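You operate a simulated robot arm through the tools that you are given. There is no shell and no other tool. Be economical: measure what you need, move in short steps, check, and stop when the job is done.

The job below is to be done with a simulated robot arm. You get a single attempt, and the scene is never put back.

## Task
Prime the drum pump with 2 strokes over the drip cup, then zero the meter.
Fine: swing the spout over the drip cup and set the dose dial to 40 ml first; spill nothing.
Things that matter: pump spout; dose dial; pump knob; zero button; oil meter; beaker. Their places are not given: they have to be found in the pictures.

It is judged by the outcome, as a careful person would: the job done as asked, and still so three seconds after it is handed in. It fails if anything else is knocked over, pushed out of place, dropped, spilled or broken.

## Robot
A 6-joint arm with a two-finger parallel gripper, fixed in place. Base frame: the origin is at the foot of the arm, x ahead of it, y to its left, z up; the work surface is at about z = 800. Readings come in mm, rad, newtons and seconds.
With the tool pointing down near the work surface it reaches from about 240 to 640 mm from the base axis. Its first joint turns from -1.152 to 1.152 rad. Payload 2.7 kg.
The tool frame sits at the grasp point between the pads (the TCP): z along the fingers, y along the line on which they close. The tips reach 23 mm beyond it. The gripper opens to 94 mm. The fingers are 38 mm wide and 10 mm thick; the gripper's body (54 by 96 mm) begins 39 mm behind the TCP.
Orientation is that of the tool frame in the base frame, as a unit quaternion [x, y, z, w]. With the fingers straight down and closing along the base's y, the tool's x points along the base's -x, its y along +y and its z along -z.

## Interface
- The arm moves only by the tool nudge_tool. Its argument "series" is one flat list of numbers, 7 for each row, row after row: the opening, from 0 (shut) to 1 (fully open), then the shift along the tool's x, y, z in mm, then the turn, a rotation vector about the tool's x, y, z in rad. In form: [fingers, dx, dy, dz, ax, ay, az, fingers, dx, dy, dz, ax, ay, az, ...]. A call has 1 to 8 rows; each row shifts and turns the commanded pose from where the row before left it, along the tool's axes as they then stand. A row lasts 0.2 s, in which the tool goes at most 50 mm and 0.15 rad; a call with a longer step from one row to the next is refused whole, and so is a gripper value outside its range. A pose out of reach is approached as far as the arm can. The call stops where the force on the tool passes 50 N (or 10 N more than at its start, if that is more) or the arm is blocked; 0.2 s more then pass. The fingers move at their own pace (about 45 mm/s each) and stop on an object; they squeeze with about 31 N. The grip force told is the motor's: it shows also when the fingers shut on nothing. Time passes only in rows, and 0.2 s behind the last, so rows that do not move let the fingers close. It gives the time, the measured TCP pose, the force on the tool (base axes), the opening and the grip force at its end, in the units of the frame above (readings bear some noise).
- Cameras (640 x 400 px; columns grow to the right, rows downward): "scene" is fixed at [73.5, -426.1, 1415.6]; the picture's right is [0.80, -0.61, 0.00], its down [-0.28, -0.36, -0.89] and it looks along [0.54, 0.71, -0.46] (base axes); focal length 214 px, centre (320, 200). "wrist" rides on the gripper at [-39, 0, -44] in the tool frame; the picture's right is [0.00, -1.00, 0.00], its down [0.97, 0.00, -0.24] and it looks along [0.24, 0.00, 0.97] (tool axes); focal length 218 px, centre (320, 200).
- get_image(camera): a new picture of that camera. It takes no simulated time.
- point_at(camera, pixels): for up to 12 pixels [column, row] of the newest picture of that camera ("zoom" is the newest enlarged one), the place [x, y, z] in the base frame of the surface seen there, good to about 2 mm. It takes no simulated time.
- close_up(camera, box): a new picture of the part [left, top, right, bottom] of that camera's present view, enlarged. It takes no simulated time.
- close_job(): hands the job in; it is judged then, once.

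Keep the steps short. Do not move on a guess: measure, check each grasp and each placing, and mend mistakes. In all there are 80 turns and 34 pictures (those below and enlarged ones count). Leave the gripper open and the arm clear of the work at the hand-in unless told otherwise, and finish with a single line.

The tools are called after ">>>" by a JSON object that holds its "fn" and its "kwargs". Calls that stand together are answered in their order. nudge_tool: Moves the arm, as the interface text tells. Its arguments: {"type":"object","properties":{"series":{"type":"array"}},"required":["series"]} The other tools are called the same way: get_image (camera) takes a picture; point_at (camera, pixels) gives the place of the surface under pixels of a picture; close_up (camera, box) takes an enlarged picture of a part of a camera's view; close_job () hands the job in.

At the start:

```text
time: 0.0
eef_pos: [266.3, -123.3, 1323.0]
ee_rot: [0.0, 1.0, 0.001, 0.001]
wrist_force: [-0.4, 0.5, -0.9]
opening: 93.9
grip_force: 0.2
```

scene: 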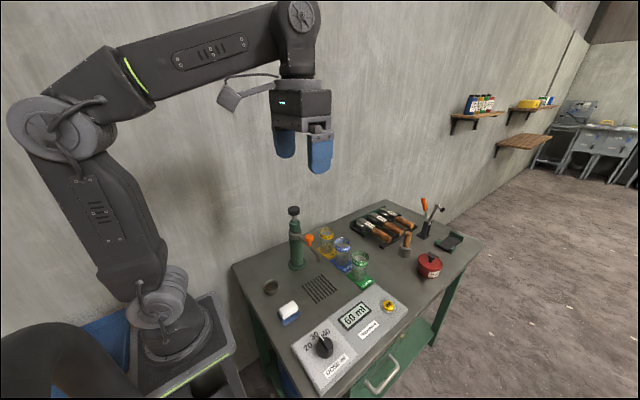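
wrist: 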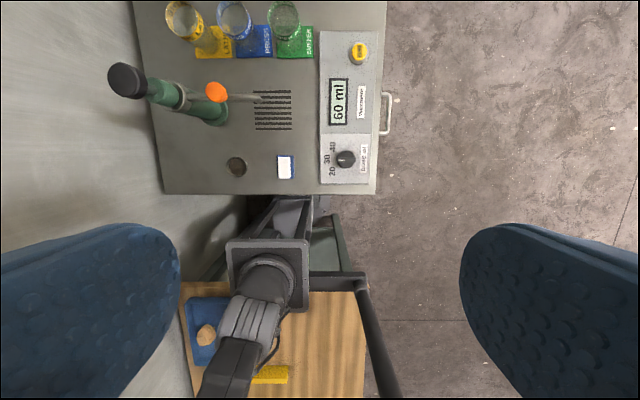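

I see the pump (green, near scene 297,240), the beakers, the panel with dial, and a yellow button. I'll take enlarged views first.

>>> {"fn": "close_up", "kwargs": {"camera": "scene", "box": [230, 190, 390, 290]}}

>>> {"fn": "close_up", "kwargs": {"camera": "scene", "box": [270, 280, 430, 400]}}

>>> {"fn": "close_up", "kwargs": {"camera": "wrist", "box": [100, 0, 400, 200]}}

```text
4.00 times, centred on (310, 240) of scene
```

zoom: 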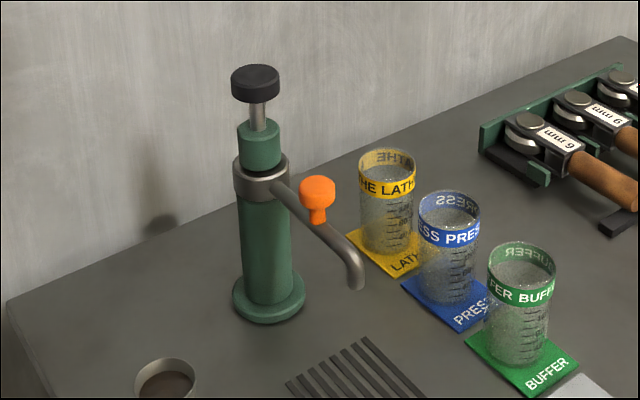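

```text
3.33 times, centred on (350, 340) of scene
```

zoom: 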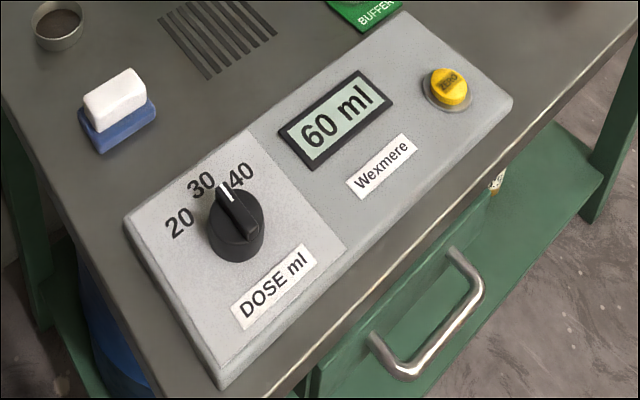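

```text
2.00 times, centred on (250, 100) of wrist
```

zoom: 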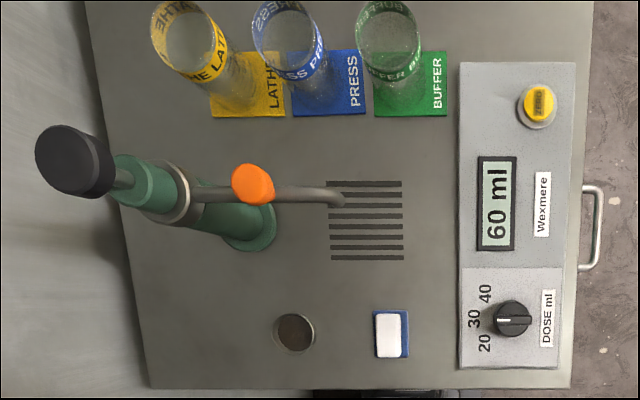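

The spout hangs over the slotted grate. The drip cup seems to be the round tin at zoom (293,331). The dial points at 30. I'll measure these places.

>>> {"fn": "point_at", "kwargs": {"camera": "zoom", "pixels": [[74, 160], [253, 184], [340, 197], [160, 195], [250, 235], [293, 332], [277, 332], [512, 318], [500, 320], [538, 103], [390, 335], [550, 260]]}}

>>> {"fn": "point_at", "kwargs": {"camera": "scene", "pixels": [[294, 210], [309, 237], [318, 260], [294, 222], [297, 245], [271, 288], [323, 346], [326, 339], [388, 305], [297, 268], [264, 287], [277, 287]]}}

```text
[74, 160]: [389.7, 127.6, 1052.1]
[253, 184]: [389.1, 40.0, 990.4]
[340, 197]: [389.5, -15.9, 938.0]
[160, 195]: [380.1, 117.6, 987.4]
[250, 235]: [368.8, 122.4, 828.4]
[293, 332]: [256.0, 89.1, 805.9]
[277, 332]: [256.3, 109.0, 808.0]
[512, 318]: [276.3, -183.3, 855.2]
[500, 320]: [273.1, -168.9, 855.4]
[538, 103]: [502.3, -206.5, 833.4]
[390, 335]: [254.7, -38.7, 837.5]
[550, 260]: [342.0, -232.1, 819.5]
```

```text
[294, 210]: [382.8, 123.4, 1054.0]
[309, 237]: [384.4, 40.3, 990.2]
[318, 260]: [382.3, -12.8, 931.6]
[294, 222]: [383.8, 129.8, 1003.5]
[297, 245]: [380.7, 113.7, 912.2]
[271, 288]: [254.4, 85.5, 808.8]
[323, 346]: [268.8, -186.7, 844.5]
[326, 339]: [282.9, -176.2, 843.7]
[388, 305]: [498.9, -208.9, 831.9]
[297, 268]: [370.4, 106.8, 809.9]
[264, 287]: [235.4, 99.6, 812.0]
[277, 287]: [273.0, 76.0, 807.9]
```

The spout pivots at about (389,130) with a radius of about 145. The cup at about (255,90) lies about 140 from it, so the spout needs to turn about 73° clockwise. The dial is at about (275,-183). I'll lower the arm over the dial for a closer look.

>>> {"fn": "nudge_tool", "kwargs": {"series": [1, -2, -8, 42, 0, 0, 0, 1, -1, -8, 42, 0, 0, 0, 1, -1, -8, 42, 0, 0, 0, 1, -1, -8, 42, 0, 0, 0, 1, -1, -8, 42, 0, 0, 0, 1, -1, -8, 42, 0, 0, 0, 1, -1, -6, 38, 0, 0, 0, 1, -1, -6, 30, 0, 0, 0]}}

>>> {"fn": "get_image", "kwargs": {"camera": "wrist"}}

```text
time: 1.8
eef_pos: [276.7, -182.8, 1002.7]
ee_rot: [0.0, 1.0, 0.0, 0.002]
wrist_force: [0.4, 0.0, -0.1]
opening: 94.1
grip_force: 0.1
```

```text
28 pictures are left
```

wrist: 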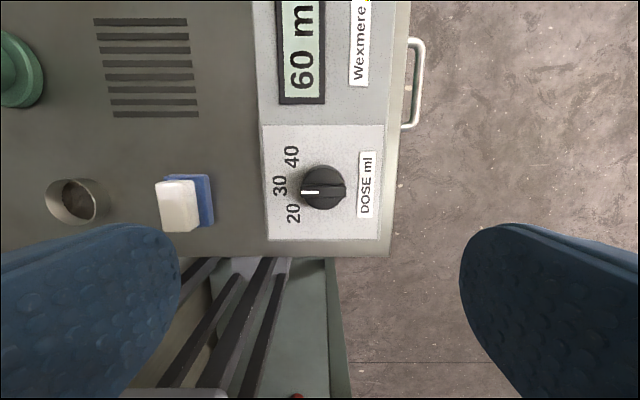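

>>> {"fn": "close_up", "kwargs": {"camera": "wrist", "box": [260, 130, 400, 240]}}

>>> {"fn": "point_at", "kwargs": {"camera": "wrist", "pixels": [[293, 214], [280, 186], [291, 157], [305, 193], [335, 192], [320, 192], [320, 172], [322, 207], [348, 186], [303, 180], [73, 203], [180, 205]]}}

```text
3.64 times, centred on (330, 185) of wrist
```

zoom: 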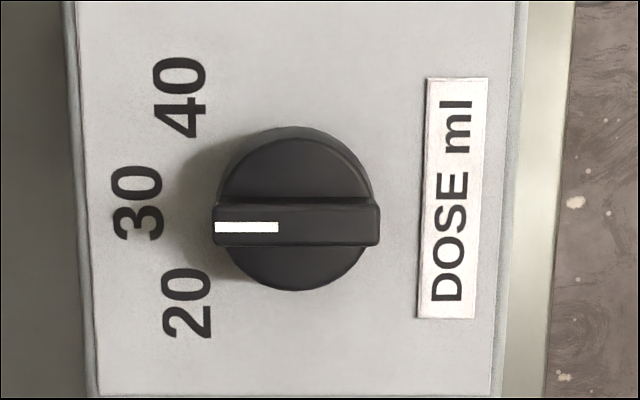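

```text
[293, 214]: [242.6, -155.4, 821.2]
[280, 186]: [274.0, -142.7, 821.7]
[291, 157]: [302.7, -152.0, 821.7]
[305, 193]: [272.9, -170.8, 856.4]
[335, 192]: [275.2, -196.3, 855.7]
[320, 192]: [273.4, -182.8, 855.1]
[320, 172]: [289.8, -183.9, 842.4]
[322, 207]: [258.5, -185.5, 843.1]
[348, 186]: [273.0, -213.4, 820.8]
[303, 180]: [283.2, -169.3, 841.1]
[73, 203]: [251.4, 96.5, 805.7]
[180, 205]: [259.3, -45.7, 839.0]
```

The dial centre is at about (273.5,-184). Its ridge runs along y, z 843–855, and the marks are 45° apart, with 40 clockwise of 30. I'll turn the gripper by -90° so the fingers straddle the ridge, lowering as it turns.

>>> {"fn": "nudge_tool", "kwargs": {"series": [0.5, 0, 0, 5, 0, 0, -0.1428, 0.5, 0, 0, 5, 0, 0, -0.1428, 0.5, 0, 0, 5, 0, 0, -0.1428, 0.5, 0, 0, 5, 0, 0, -0.1428, 0.5, 0, 0, 10, 0, 0, -0.1428, 0.5, 0, 0, 10, 0, 0, -0.1428, 0.5, 0, 0, 10, 0, 0, -0.1428, 0.5, 0, 0, 10, 0, 0, -0.1428]}}

>>> {"fn": "nudge_tool", "kwargs": {"series": [0.5, 0, 0, 10, 0, 0, -0.1428, 0.5, 0, 0, 10, 0, 0, -0.1428, 0.5, 1, 3, 15, 0, 0, -0.1428]}}

>>> {"fn": "get_image", "kwargs": {"camera": "wrist"}}

```text
time: 3.6
eef_pos: [277.1, -181.9, 942.2]
ee_rot: [-0.542, 0.84, -0.002, 0.001]
wrist_force: [-0.8, 0.1, 0.4]
opening: 46.7
grip_force: 0.0
```

```text
time: 4.4
eef_pos: [273.7, -183.7, 907.2]
ee_rot: [0.707, -0.707, 0.0, -0.002]
wrist_force: [-0.1, 0.5, 0.2]
opening: 47.1
grip_force: 0.1
```

```text
26 pictures are left
```

wrist: 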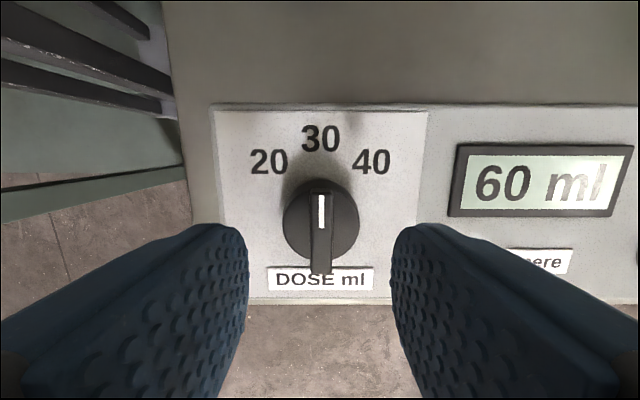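

The fingers straddle the ridge. I'll lower 38 mm so the tips are at about 846, then close.

>>> {"fn": "nudge_tool", "kwargs": {"series": [0.5, 0, 0, 20, 0, 0, 0, 0.5, 0, 0, 18, 0, 0, 0, 0.1, 0, 0, 0, 0, 0, 0, 0, 0, 0, 0, 0, 0, 0, 0, 0, 0, 0, 0, 0, 0, 0, 0, 0, 0, 0, 0, 0]}}

```text
time: 5.8
eef_pos: [274.7, -182.8, 869.4]
ee_rot: [-0.707, 0.708, -0.002, 0.002]
wrist_force: [11.8, 1.6, -11.4]
opening: 11.2
grip_force: 45.1
```

It has gripped the ridge with an 11 mm opening. There is a slight sideways load, so I'll ease 1 mm and then turn +0.785 rad about tool z.

>>> {"fn": "nudge_tool", "kwargs": {"series": [0, 0, -1, 0, 0, 0, 0, 0, 0, 0, 0, 0, 0, 0.131, 0, 0, 0, 0, 0, 0, 0.131, 0, 0, 0, 0, 0, 0, 0.131, 0, 0, 0, 0, 0, 0, 0.131, 0, 0, 0, 0, 0, 0, 0.131, 0, 0, 0, 0, 0, 0, 0.131, 0, 0, 0, 0, 0, 0, 0]}}

>>> {"fn": "get_image", "kwargs": {"camera": "wrist"}}

```text
time: 7.6
eef_pos: [276.5, -183.1, 870.0]
ee_rot: [-0.382, 0.924, -0.002, 0.003]
wrist_force: [28.3, 5.5, -20.2]
opening: 10.8
grip_force: 44.9
```

```text
25 pictures are left
```

wrist: 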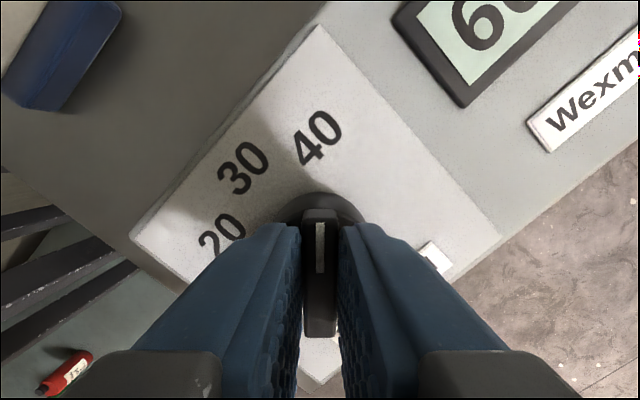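

The pointer lines up with 40. I'll open, rise and check the dial.

>>> {"fn": "nudge_tool", "kwargs": {"series": [0.4, 0, 0, 0, 0, 0, 0, 0.4, 0, 0, 0, 0, 0, 0, 0.4, 0, 0, 0, 0, 0, 0, 0.4, 0, 0, -25, 0, 0, 0, 0.4, 0, 0, -40, 0, 0, 0, 0.4, 0, 0, -45, 0, 0, 0]}}

>>> {"fn": "get_image", "kwargs": {"camera": "wrist"}}

```text
time: 9.0
eef_pos: [273.3, -181.5, 979.1]
ee_rot: [-0.382, 0.924, 0.001, 0.001]
wrist_force: [-0.9, -0.1, -0.6]
opening: 37.6
grip_force: 0.0
```

```text
24 pictures are left
```

wrist: 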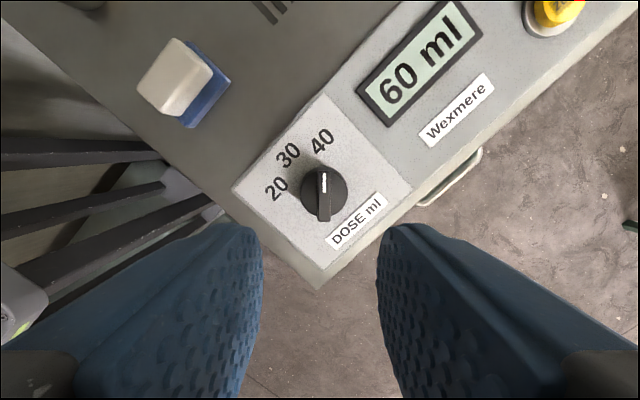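

The dial now reads 40. Next is the spout's orange knob. I'll take a scene picture to see what sticks out from the gripper (the box on the cable) and to check clearance to the pump.

>>> {"fn": "get_image", "kwargs": {"camera": "scene"}}

```text
23 pictures are left
```

scene: 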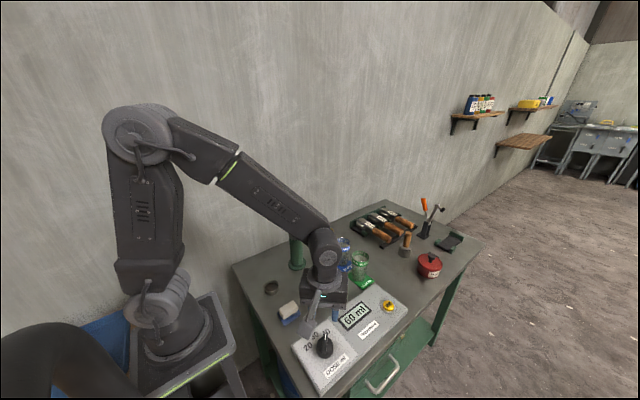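

>>> {"fn": "close_up", "kwargs": {"camera": "scene", "box": [260, 220, 400, 360]}}

>>> {"fn": "point_at", "kwargs": {"camera": "scene", "pixels": [[308, 310], [302, 322], [316, 292], [304, 300], [318, 284], [345, 290], [310, 325]]}}

```text
2.86 times, centred on (330, 290) of scene
```

zoom: 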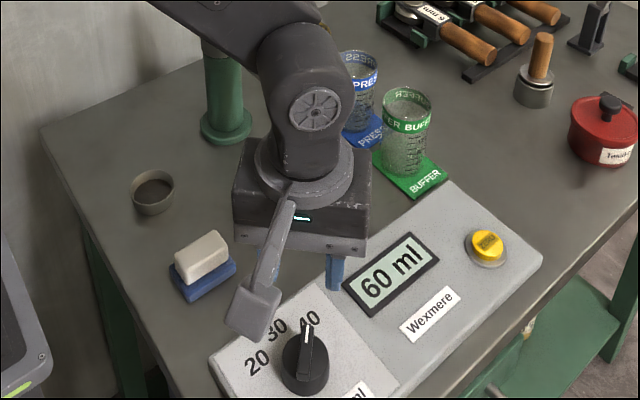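

```text
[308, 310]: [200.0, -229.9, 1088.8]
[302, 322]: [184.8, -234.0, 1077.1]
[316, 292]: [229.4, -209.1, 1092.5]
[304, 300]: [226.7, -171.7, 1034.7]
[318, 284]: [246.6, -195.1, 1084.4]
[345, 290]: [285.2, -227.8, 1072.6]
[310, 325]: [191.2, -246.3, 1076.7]
```

The box rides about 100 mm out on tool +x and 100 mm up, so it clears the pump. I'll rise and go above the orange knob (389,40), then turn back to the -90° orientation so the box points outward.

>>> {"fn": "nudge_tool", "kwargs": {"series": [0.6, 0, 0, -40, 0, 0, 0, 0.6, 0, 0, -40, 0, 0, 0, 0.6, 0, 0, -41, 0, 0, 0, 0.6, -47.3, 15, 0, 0, 0, 0, 0.6, -47.3, 15, 0, 0, 0, 0, 0.6, -47.3, 15, 0, 0, 0, 0, 0.6, -47.3, 15, 0, 0, 0, 0, 0.6, -47.3, 15, 0, 0, 0, 0]}}

>>> {"fn": "nudge_tool", "kwargs": {"series": [0.6, 0, 0, 0, 0, 0, -0.131, 0.6, 0, 0, 0, 0, 0, -0.131, 0.6, 0, 0, 0, 0, 0, -0.131, 0.6, 0, 0, 0, 0, 0, -0.131, 0.6, 0, 0, 0, 0, 0, -0.131, 0.6, 0, 0, 0, 0, 0, -0.131]}}

>>> {"fn": "get_image", "kwargs": {"camera": "wrist"}}

```text
time: 10.8
eef_pos: [390.8, 34.6, 1103.8]
ee_rot: [-0.381, 0.925, 0.0, 0.002]
wrist_force: [0.1, -0.1, 0.2]
opening: 56.3
grip_force: 0.0
```

```text
time: 12.2
eef_pos: [388.3, 36.8, 1103.3]
ee_rot: [-0.707, 0.707, -0.001, 0.003]
wrist_force: [-0.1, 1.1, -0.5]
opening: 56.4
grip_force: 0.1
```

```text
21 pictures are left
```

wrist: 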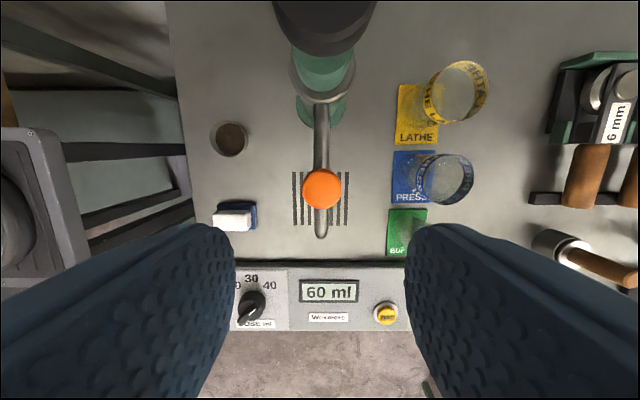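

>>> {"fn": "point_at", "kwargs": {"camera": "wrist", "pixels": [[321, 190], [304, 190], [339, 190], [321, 173], [321, 206], [321, 230], [321, 236], [321, 150], [229, 140], [215, 140], [243, 140], [229, 156]]}}

>>> {"fn": "point_at", "kwargs": {"camera": "wrist", "pixels": [[325, 20], [323, 75], [323, 103], [229, 123], [295, 80], [354, 80]]}}

```text
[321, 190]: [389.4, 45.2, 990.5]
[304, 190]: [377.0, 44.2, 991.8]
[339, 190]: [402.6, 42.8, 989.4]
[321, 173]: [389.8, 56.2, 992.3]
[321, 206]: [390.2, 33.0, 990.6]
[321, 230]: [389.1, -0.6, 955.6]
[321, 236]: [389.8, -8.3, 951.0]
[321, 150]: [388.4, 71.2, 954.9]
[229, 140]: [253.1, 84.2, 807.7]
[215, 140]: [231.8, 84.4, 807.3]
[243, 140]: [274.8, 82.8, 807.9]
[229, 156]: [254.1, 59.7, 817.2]
```

```text
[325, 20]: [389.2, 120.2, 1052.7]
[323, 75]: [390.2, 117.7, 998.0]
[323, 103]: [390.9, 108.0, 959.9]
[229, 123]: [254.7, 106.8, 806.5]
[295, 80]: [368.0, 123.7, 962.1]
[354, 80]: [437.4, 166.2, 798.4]
```

The orange knob's centre is at (390,44.5), top 991, radius 13. The pump axis is at about (390,130) and the cup at (255,87), so the swing is about 72°. I'll lower onto the knob and close.

>>> {"fn": "nudge_tool", "kwargs": {"series": [0.6, -3, -1.5, 30, 0, 0, 0, 0.6, 0, 0, 30, 0, 0, 0, 0.6, 0, 0, 30, 0, 0, 0, 0.6, 0, 0, 25, 0, 0, 0, 0.25, 0, 0, 0, 0, 0, 0, 0.25, 0, 0, 0, 0, 0, 0]}}

>>> {"fn": "nudge_tool", "kwargs": {"series": [0.1, 0, 0, 0, 0, 0, 0, 0.1, 0, 0, 0, 0, 0, 0]}}

```text
time: 13.6
eef_pos: [389.7, 38.8, 986.3]
ee_rot: [-0.707, 0.707, 0.0, 0.001]
wrist_force: [-0.7, -0.6, -2.9]
opening: 29.4
grip_force: 30.9
```

```text
time: 14.2
eef_pos: [389.1, 39.2, 986.4]
ee_rot: [-0.707, 0.707, 0.0, 0.001]
wrist_force: [1.0, 0.7, -6.6]
opening: 29.2
grip_force: 45.0
```

It's holding the knob with a 29 mm opening. I'll swing clockwise along the arc in two halves, starting with 0.63 rad.

>>> {"fn": "nudge_tool", "kwargs": {"series": [0.1, -0.37, 8.16, 0, 0, 0, 0.09, 0.1, -0.37, 8.16, 0, 0, 0, 0.09, 0.1, -0.37, 8.16, 0, 0, 0, 0.09, 0.1, -0.37, 8.16, 0, 0, 0, 0.09, 0.1, -0.37, 8.16, 0, 0, 0, 0.09, 0.1, -0.37, 8.16, 0, 0, 0, 0.09, 0.1, -0.37, 8.16, 0, 0, 0, 0.09]}}

>>> {"fn": "get_image", "kwargs": {"camera": "wrist"}}

```text
time: 15.8
eef_pos: [336.4, 57.2, 985.8]
ee_rot: [-0.45, 0.893, -0.001, 0.0]
wrist_force: [-10.8, -17.4, 2.5]
opening: 29.1
grip_force: 45.5
```

```text
20 pictures are left
```

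wrist: 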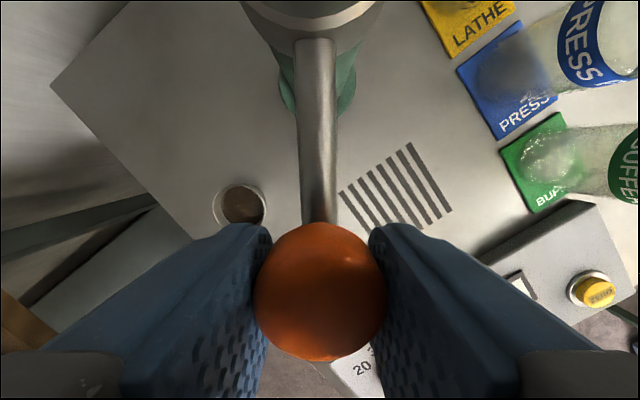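

The spout follows. The radial load is about 20 N, so I'll ease 1.5 mm inward and check the force before going on.

>>> {"fn": "nudge_tool", "kwargs": {"series": [0.1, -1.5, 0, 0, 0, 0, 0, 0.1, 0, 0, 0, 0, 0, 0]}}

```text
time: 16.4
eef_pos: [335.9, 56.7, 986.3]
ee_rot: [-0.452, 0.892, 0.0, -0.003]
wrist_force: [-19.4, -30.5, 5.4]
opening: 29.0
grip_force: 44.3
```

Easing inward made it worse, so the load is the pump pushing the tool outward. I'll ease 3.5 mm outward.

>>> {"fn": "nudge_tool", "kwargs": {"series": [0.1, 2, 0, 0, 0, 0, 0, 0.1, 1.5, 0, 0, 0, 0, 0, 0.1, 0, 0, 0, 0, 0, 0]}}

```text
time: 17.2
eef_pos: [335.4, 56.9, 986.9]
ee_rot: [-0.454, 0.891, 0.0, 0.001]
wrist_force: [-1.2, 5.4, -17.8]
opening: 29.4
grip_force: 45.3
```

The load is gone. I'll continue the second half of the swing.

>>> {"fn": "nudge_tool", "kwargs": {"series": [0.1, -0.3, 8.2, 0, 0, 0, 0.09, 0.1, -0.3, 8.2, 0, 0, 0, 0.09, 0.1, -0.3, 8.2, 0, 0, 0, 0.09, 0.1, -0.3, 8.2, 0, 0, 0, 0.09, 0.1, -0.3, 8.2, 0, 0, 0, 0.09, 0.1, -0.3, 8.2, 0, 0, 0, 0.09, 0.1, -0.3, 8.2, 0, 0, 0, 0.09]}}

>>> {"fn": "get_image", "kwargs": {"camera": "wrist"}}

>>> {"fn": "get_image", "kwargs": {"camera": "scene"}}

```text
time: 18.8
eef_pos: [300.8, 100.4, 986.4]
ee_rot: [-0.153, 0.988, 0.0, 0.001]
wrist_force: [-9.9, -1.3, -3.5]
opening: 29.3
grip_force: 44.7
```

```text
19 pictures are left
```

wrist: 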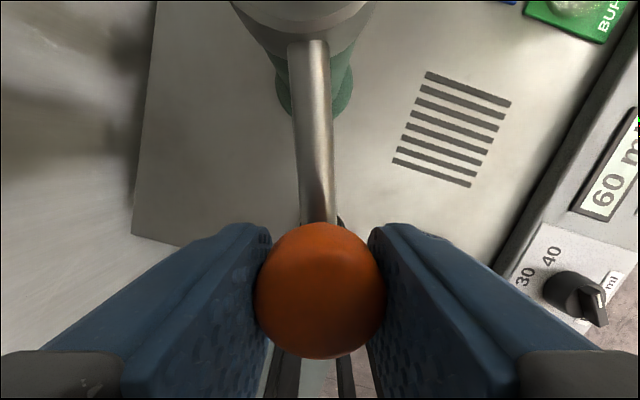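

```text
18 pictures are left
```

scene: 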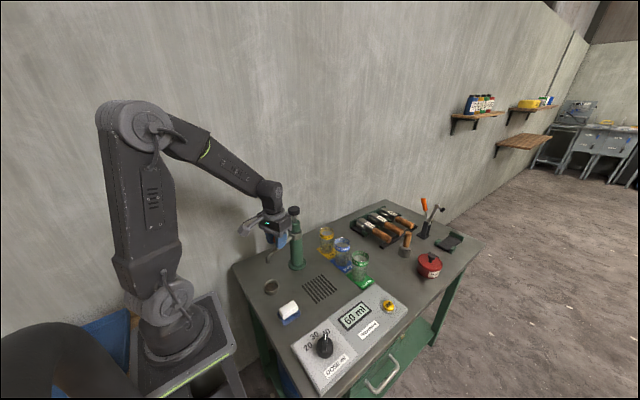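

>>> {"fn": "close_up", "kwargs": {"camera": "scene", "box": [230, 195, 340, 300]}}

```text
3.81 times, centred on (285, 248) of scene
```

zoom: 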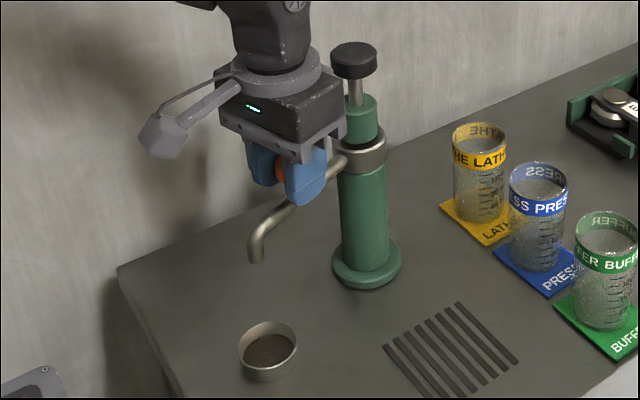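

>>> {"fn": "point_at", "kwargs": {"camera": "zoom", "pixels": [[256, 255], [250, 240], [258, 225], [268, 328], [268, 348], [241, 350], [296, 350], [268, 380]]}}

```text
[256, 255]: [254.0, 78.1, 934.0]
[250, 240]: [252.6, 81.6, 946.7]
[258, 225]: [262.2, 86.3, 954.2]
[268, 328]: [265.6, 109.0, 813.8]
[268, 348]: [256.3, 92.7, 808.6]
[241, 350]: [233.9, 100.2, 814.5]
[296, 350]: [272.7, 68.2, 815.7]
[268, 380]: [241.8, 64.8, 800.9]
```

The spout tip is at about (258,83), over the cup centred at about (254,86). That's within a few mm of centre. I'll open and rise straight up.

>>> {"fn": "nudge_tool", "kwargs": {"series": [0.6, 0, 0, 0, 0, 0, 0, 0.6, 0, 0, 0, 0, 0, 0, 0.6, 0, 0, -30, 0, 0, 0, 0.6, 0, 0, -40, 0, 0, 0, 0.6, 0, 0, -45, 0, 0, 0, 0, 0, 0, -45, 0, 0, 0, 0, 0, 0, -20, 0, 0, 0]}}

>>> {"fn": "get_image", "kwargs": {"camera": "wrist"}}

```text
time: 20.4
eef_pos: [301.2, 100.5, 1166.8]
ee_rot: [-0.154, 0.988, 0.0, 0.002]
wrist_force: [-0.6, 0.2, -0.1]
opening: 3.4
grip_force: 0.1
```

```text
16 pictures are left
```

wrist: 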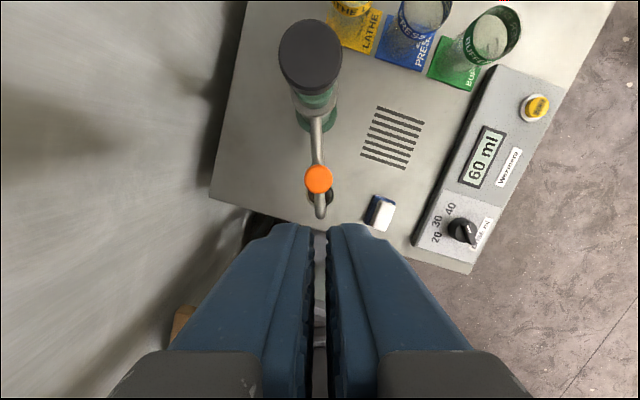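

>>> {"fn": "point_at", "kwargs": {"camera": "wrist", "pixels": [[310, 53], [281, 53], [340, 53], [310, 22], [310, 84], [319, 180], [320, 214], [314, 96]]}}

```text
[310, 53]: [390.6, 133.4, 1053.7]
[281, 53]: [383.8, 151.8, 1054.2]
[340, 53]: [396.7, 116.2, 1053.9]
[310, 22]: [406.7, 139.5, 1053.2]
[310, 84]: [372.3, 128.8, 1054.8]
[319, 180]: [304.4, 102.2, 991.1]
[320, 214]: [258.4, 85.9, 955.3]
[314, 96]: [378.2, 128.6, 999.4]
```

The pump knob's centre is (390.3,133.8), top 1054, radius 19. I'll move the shut fingers above it, with the tips about 10 mm over the top.

>>> {"fn": "nudge_tool", "kwargs": {"series": [0, -47.5, 2.2, 0, 0, 0, 0, 0, -47.4, 2.1, 0, 0, 0, 0, 0, 0, 0, 40, 0, 0, 0, 0, 0, 0, 40, 0, 0, 0, 0, 0, 0, 0, 0, 0, 0]}}

>>> {"fn": "get_image", "kwargs": {"camera": "wrist"}}

>>> {"fn": "close_up", "kwargs": {"camera": "scene", "box": [230, 180, 390, 300]}}

```text
time: 21.6
eef_pos: [391.4, 134.1, 1086.0]
ee_rot: [-0.154, 0.988, 0.0, 0.002]
wrist_force: [0.2, 0.4, 0.6]
opening: 0.0
grip_force: 30.7
```

```text
15 pictures are left
```

wrist: 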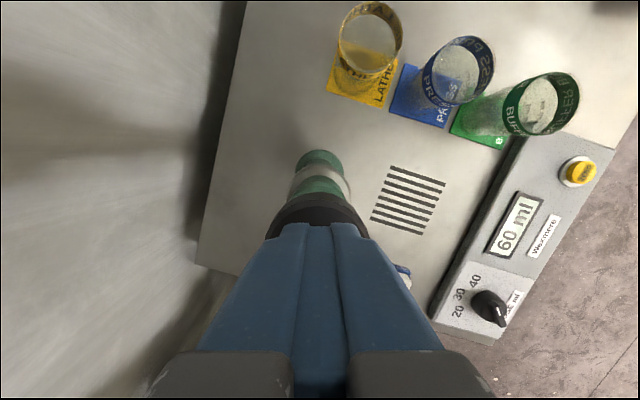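

```text
3.33 times, centred on (310, 240) of scene
```

zoom: 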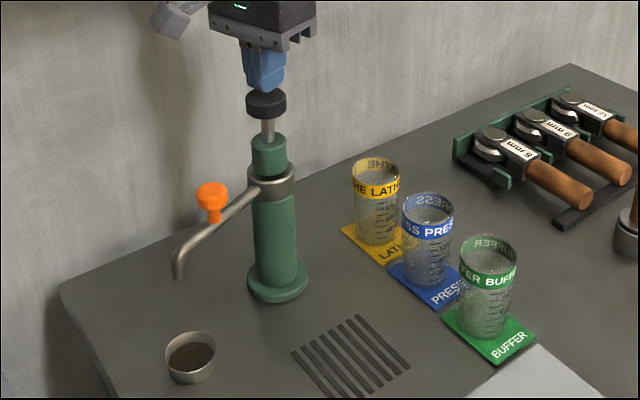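

The fingers are above the knob. I'll press down in 5 mm rows. The call should stop at the bottom of the stroke by force.

>>> {"fn": "nudge_tool", "kwargs": {"series": [0, 0, 0, 6, 0, 0, 0, 0, 0, 0, 5, 0, 0, 0, 0, 0, 0, 5, 0, 0, 0, 0, 0, 0, 5, 0, 0, 0, 0, 0, 0, 5, 0, 0, 0, 0, 0, 0, 5, 0, 0, 0, 0, 0, 0, 5, 0, 0, 0]}}

```text
time: 23.2
eef_pos: [392.2, 134.1, 1052.7]
ee_rot: [-0.154, 0.988, 0.002, 0.002]
wrist_force: [1.6, 5.8, 9.3]
opening: 0.0
grip_force: 31.5
```

Pressed about 24 mm at 9 N, not at the bottom yet. I'll continue.

>>> {"fn": "nudge_tool", "kwargs": {"series": [0, 0, 0, 4, 0, 0, 0, 0, 0, 0, 4, 0, 0, 0, 0, 0, 0, 4, 0, 0, 0, 0, 0, 0, 4, 0, 0, 0]}}

```text
time: 23.8
eef_pos: [390.7, 134.2, 1051.7]
ee_rot: [-0.155, 0.988, 0.001, 0.006]
wrist_force: [-5.5, -1.6, 12.7]
opening: 0.2
grip_force: 31.8
stopped in row 2: the force on the tool passed its limit (the readings are from after the stop); the commanded pose is now the measured one
```

Bottomed out at a stroke of about 25 mm. I'll raise 40 mm and see whether the knob springs back.

>>> {"fn": "nudge_tool", "kwargs": {"series": [0, 0, 0, -8, 0, 0, 0, 0, 0, 0, -8, 0, 0, 0, 0, 0, 0, -8, 0, 0, 0, 0, 0, 0, -10, 0, 0, 0, 0, 0, 0, 0, 0, 0, 0, 0, 0, 0, 0, 0, 0, 0]}}

>>> {"fn": "close_up", "kwargs": {"camera": "scene", "box": [230, 180, 430, 330]}}

```text
time: 25.1
eef_pos: [391.9, 134.0, 1084.3]
ee_rot: [-0.154, 0.988, 0.001, 0.005]
wrist_force: [0.0, -0.5, -0.2]
opening: 0.0
grip_force: 31.0
```

```text
2.67 times, centred on (330, 255) of scene
```

zoom: 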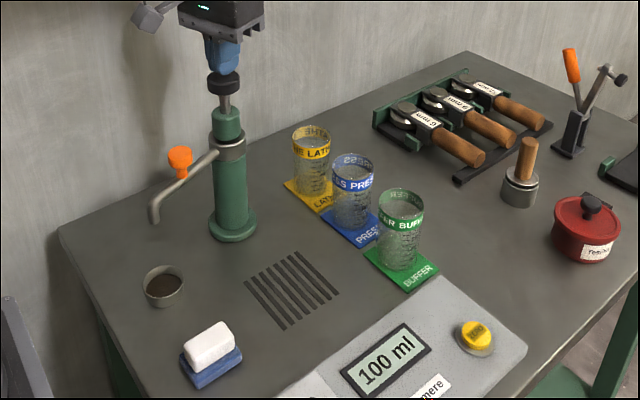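

The knob sprang back and the meter reads 100 ml (+40), so one stroke has counted. Second stroke now.

>>> {"fn": "nudge_tool", "kwargs": {"series": [0, 0, 0, 5, 0, 0, 0, 0, 0, 0, 5, 0, 0, 0, 0, 0, 0, 5, 0, 0, 0, 0, 0, 0, 5, 0, 0, 0, 0, 0, 0, 5, 0, 0, 0, 0, 0, 0, 5, 0, 0, 0, 0, 0, 0, 4, 0, 0, 0, 0, 0, 0, 3, 0, 0, 0]}}

```text
time: 26.9
eef_pos: [391.2, 134.6, 1050.4]
ee_rot: [-0.155, 0.988, 0.002, 0.008]
wrist_force: [-15.7, 4.3, 41.2]
opening: 0.0
grip_force: 31.2
```

Full depth is reached again (1050, 41 N at the stop). I'll raise well clear and check the meter.

>>> {"fn": "nudge_tool", "kwargs": {"series": [0, 0, 0, -8, 0, 0, 0, 0, 0, 0, -8, 0, 0, 0, 0, 0, 0, -8, 0, 0, 0, 0, 0, 0, -20, 0, 0, 0, 0, 0, 0, -40, 0, 0, 0, 0, 0, 0, -30, 0, 0, 0]}}

>>> {"fn": "close_up", "kwargs": {"camera": "scene", "box": [230, 190, 430, 340]}}

```text
time: 28.4
eef_pos: [390.0, 133.1, 1160.2]
ee_rot: [-0.154, 0.988, 0.0, 0.004]
wrist_force: [0.6, -0.3, 0.9]
opening: 0.0
grip_force: 31.4
```

```text
2.67 times, centred on (330, 265) of scene
```

zoom: 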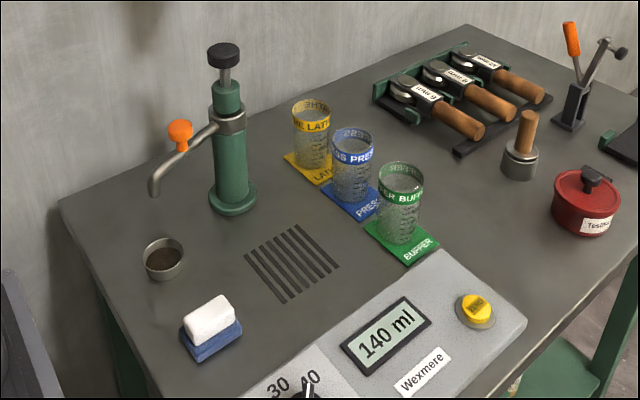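

The meter shows 140 ml, so two strokes are done. Next is the yellow zero button near (500,-208). I'll travel at height and look down.

>>> {"fn": "nudge_tool", "kwargs": {"series": [0, 0, -44.8, 0, 0, 0, 0, 0, 0, -44.8, 0, 0, 0, 0, 0, 0, -44.8, 0, 0, 0, 0, 0, 0, -44.8, 0, 0, 0, 0, 0, 0, -44.8, 0, 0, 0, 0, 0, 0, -44.8, 0, 0, 0, 0, 0, 0, -44.8, 0, 0, 0, 0, 0, -1, -44.7, 0, 0, 0, 0]}}

>>> {"fn": "nudge_tool", "kwargs": {"series": [0, 0, 0, 45, 0, 0, 0, 0, 0, 0, 45, 0, 0, 0, 0, 0, 0, 45, 0, 0, 0, 0, 0, 0, 35, 0, 0, 0, 0, 0, 0, 0, 0, 0, 0]}}

>>> {"fn": "get_image", "kwargs": {"camera": "wrist"}}

```text
time: 30.1
eef_pos: [499.7, -205.9, 1162.0]
ee_rot: [-0.154, 0.988, 0.0, 0.005]
wrist_force: [0.7, -0.1, -0.3]
opening: 0.0
grip_force: 31.0
```

```text
time: 31.4
eef_pos: [501.8, -209.1, 991.6]
ee_rot: [-0.154, 0.988, 0.001, 0.006]
wrist_force: [0.8, 0.2, -0.2]
opening: 0.0
grip_force: 30.9
```

```text
11 pictures are left
```

wrist: 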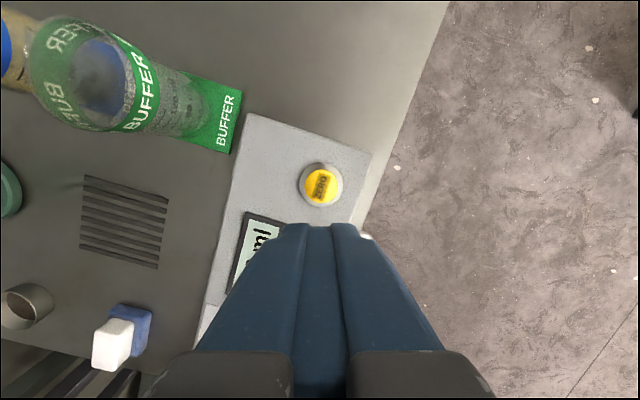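

>>> {"fn": "point_at", "kwargs": {"camera": "wrist", "pixels": [[320, 186], [306, 186], [334, 186], [320, 172], [320, 199], [341, 186], [303, 230], [300, 165], [150, 80], [45, 60]]}}

```text
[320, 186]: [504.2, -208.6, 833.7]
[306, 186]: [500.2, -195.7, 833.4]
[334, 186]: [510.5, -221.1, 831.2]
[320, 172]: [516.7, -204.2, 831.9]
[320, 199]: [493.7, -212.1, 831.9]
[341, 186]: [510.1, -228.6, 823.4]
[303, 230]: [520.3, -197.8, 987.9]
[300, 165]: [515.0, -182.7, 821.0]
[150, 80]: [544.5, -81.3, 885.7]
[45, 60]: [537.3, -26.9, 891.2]
```

The button's centre is (505,-208.5), top 834. I'll correct 3 mm and lower to about 10 mm above it.

>>> {"fn": "nudge_tool", "kwargs": {"series": [0, -3.2, -0.4, 40, 0, 0, 0, 0, 0, 0, 40, 0, 0, 0, 0, 0, 0, 30, 0, 0, 0, 0, 0, 0, 14, 0, 0, 0, 0, 0, 0, 0, 0, 0, 0]}}

>>> {"fn": "nudge_tool", "kwargs": {"series": [0, 0, 0, 4, 0, 0, 0, 0, 0, 0, 3, 0, 0, 0, 0, 0, 0, 2, 0, 0, 0, 0, 0, 0, 2, 0, 0, 0, 0, 0, 0, 2, 0, 0, 0]}}

```text
time: 32.5
eef_pos: [507.3, -205.0, 865.7]
ee_rot: [-0.154, 0.988, 0.0, 0.005]
wrist_force: [-0.2, 0.5, 0.3]
opening: 0.0
grip_force: 31.1
```

```text
time: 33.8
eef_pos: [506.5, -205.0, 854.6]
ee_rot: [-0.154, 0.988, 0.001, 0.005]
wrist_force: [-0.7, 2.0, 2.7]
opening: 0.0
grip_force: 31.0
```

The tip is at about 831.6 with light contact (2.7 N). I'll press a little further.

>>> {"fn": "nudge_tool", "kwargs": {"series": [0, 0, 0, 1.5, 0, 0, 0, 0, 0, 0, 1.5, 0, 0, 0, 0, 0, 0, 1, 0, 0, 0, 0, 0, 0, 0, 0, 0, 0]}}

>>> {"fn": "close_up", "kwargs": {"camera": "scene", "box": [290, 270, 430, 370]}}

```text
time: 34.8
eef_pos: [506.9, -205.5, 850.6]
ee_rot: [-0.153, 0.988, 0.0, 0.006]
wrist_force: [-4.4, 4.3, 16.5]
opening: 0.0
grip_force: 30.9
```

```text
4.00 times, centred on (360, 320) of scene
```

zoom: 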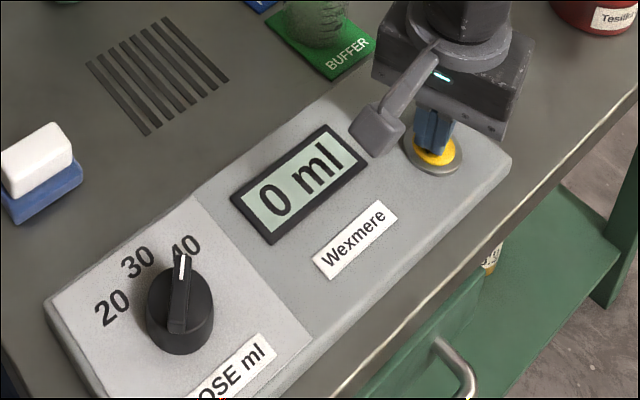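

The meter reads 0 ml. I'll rise clear, open the gripper and take a last look.

>>> {"fn": "nudge_tool", "kwargs": {"series": [0, 0, 0, -10, 0, 0, 0, 0, 0, 0, -40, 0, 0, 0, 0, 0, 0, -45, 0, 0, 0, 0, 0, 0, -45, 0, 0, 0, 1, 0, 0, -45, 0, 0, 0, 1, 0, 0, -45, 0, 0, 0, 1, 0, 0, -40, 0, 0, 0, 1, 0, 0, 0, 0, 0, 0]}}

>>> {"fn": "nudge_tool", "kwargs": {"series": [1, 0, 0, 0, 0, 0, 0, 1, 0, 0, 0, 0, 0, 0]}}

>>> {"fn": "get_image", "kwargs": {"camera": "scene"}}

>>> {"fn": "close_up", "kwargs": {"camera": "scene", "box": [230, 200, 430, 370]}}

```text
time: 36.5
eef_pos: [505.1, -205.6, 1121.4]
ee_rot: [-0.154, 0.988, 0.001, 0.005]
wrist_force: [0.6, -0.5, 0.6]
opening: 86.7
grip_force: 0.1
```

```text
time: 37.1
eef_pos: [504.7, -205.7, 1119.6]
ee_rot: [-0.154, 0.988, 0.001, 0.005]
wrist_force: [-0.2, 0.7, 0.9]
opening: 94.1
grip_force: 0.0
```

```text
9 pictures are left
```

scene: 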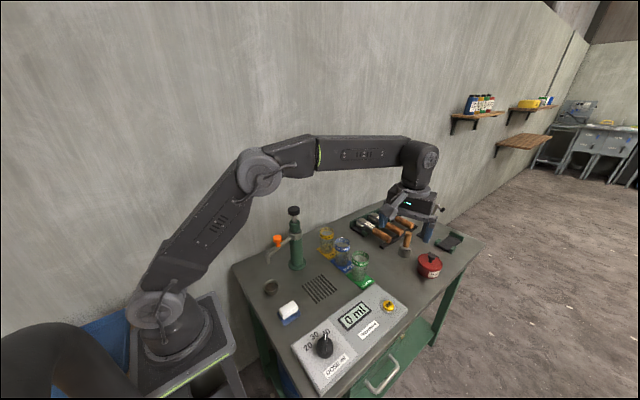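

```text
2.35 times, centred on (330, 285) of scene
```

zoom: 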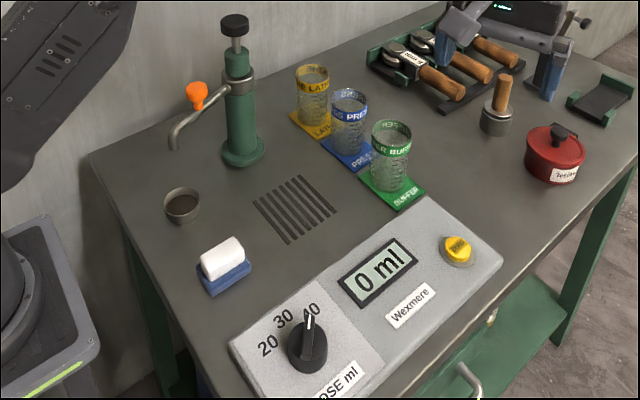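

The meter shows 0 ml, the dial is at 40, and the spout is over the cup. Nothing looks disturbed, and the gripper is open and clear. I'm handing in.

>>> {"fn": "close_job", "kwargs": {}}

```text
The job is handed in.
```

Job handed in: dose dial at 40 ml, spout over the drip cup, two pump strokes given (meter 60 to 140 ml), meter zeroed to 0 ml, and no spill visible in the last picture.
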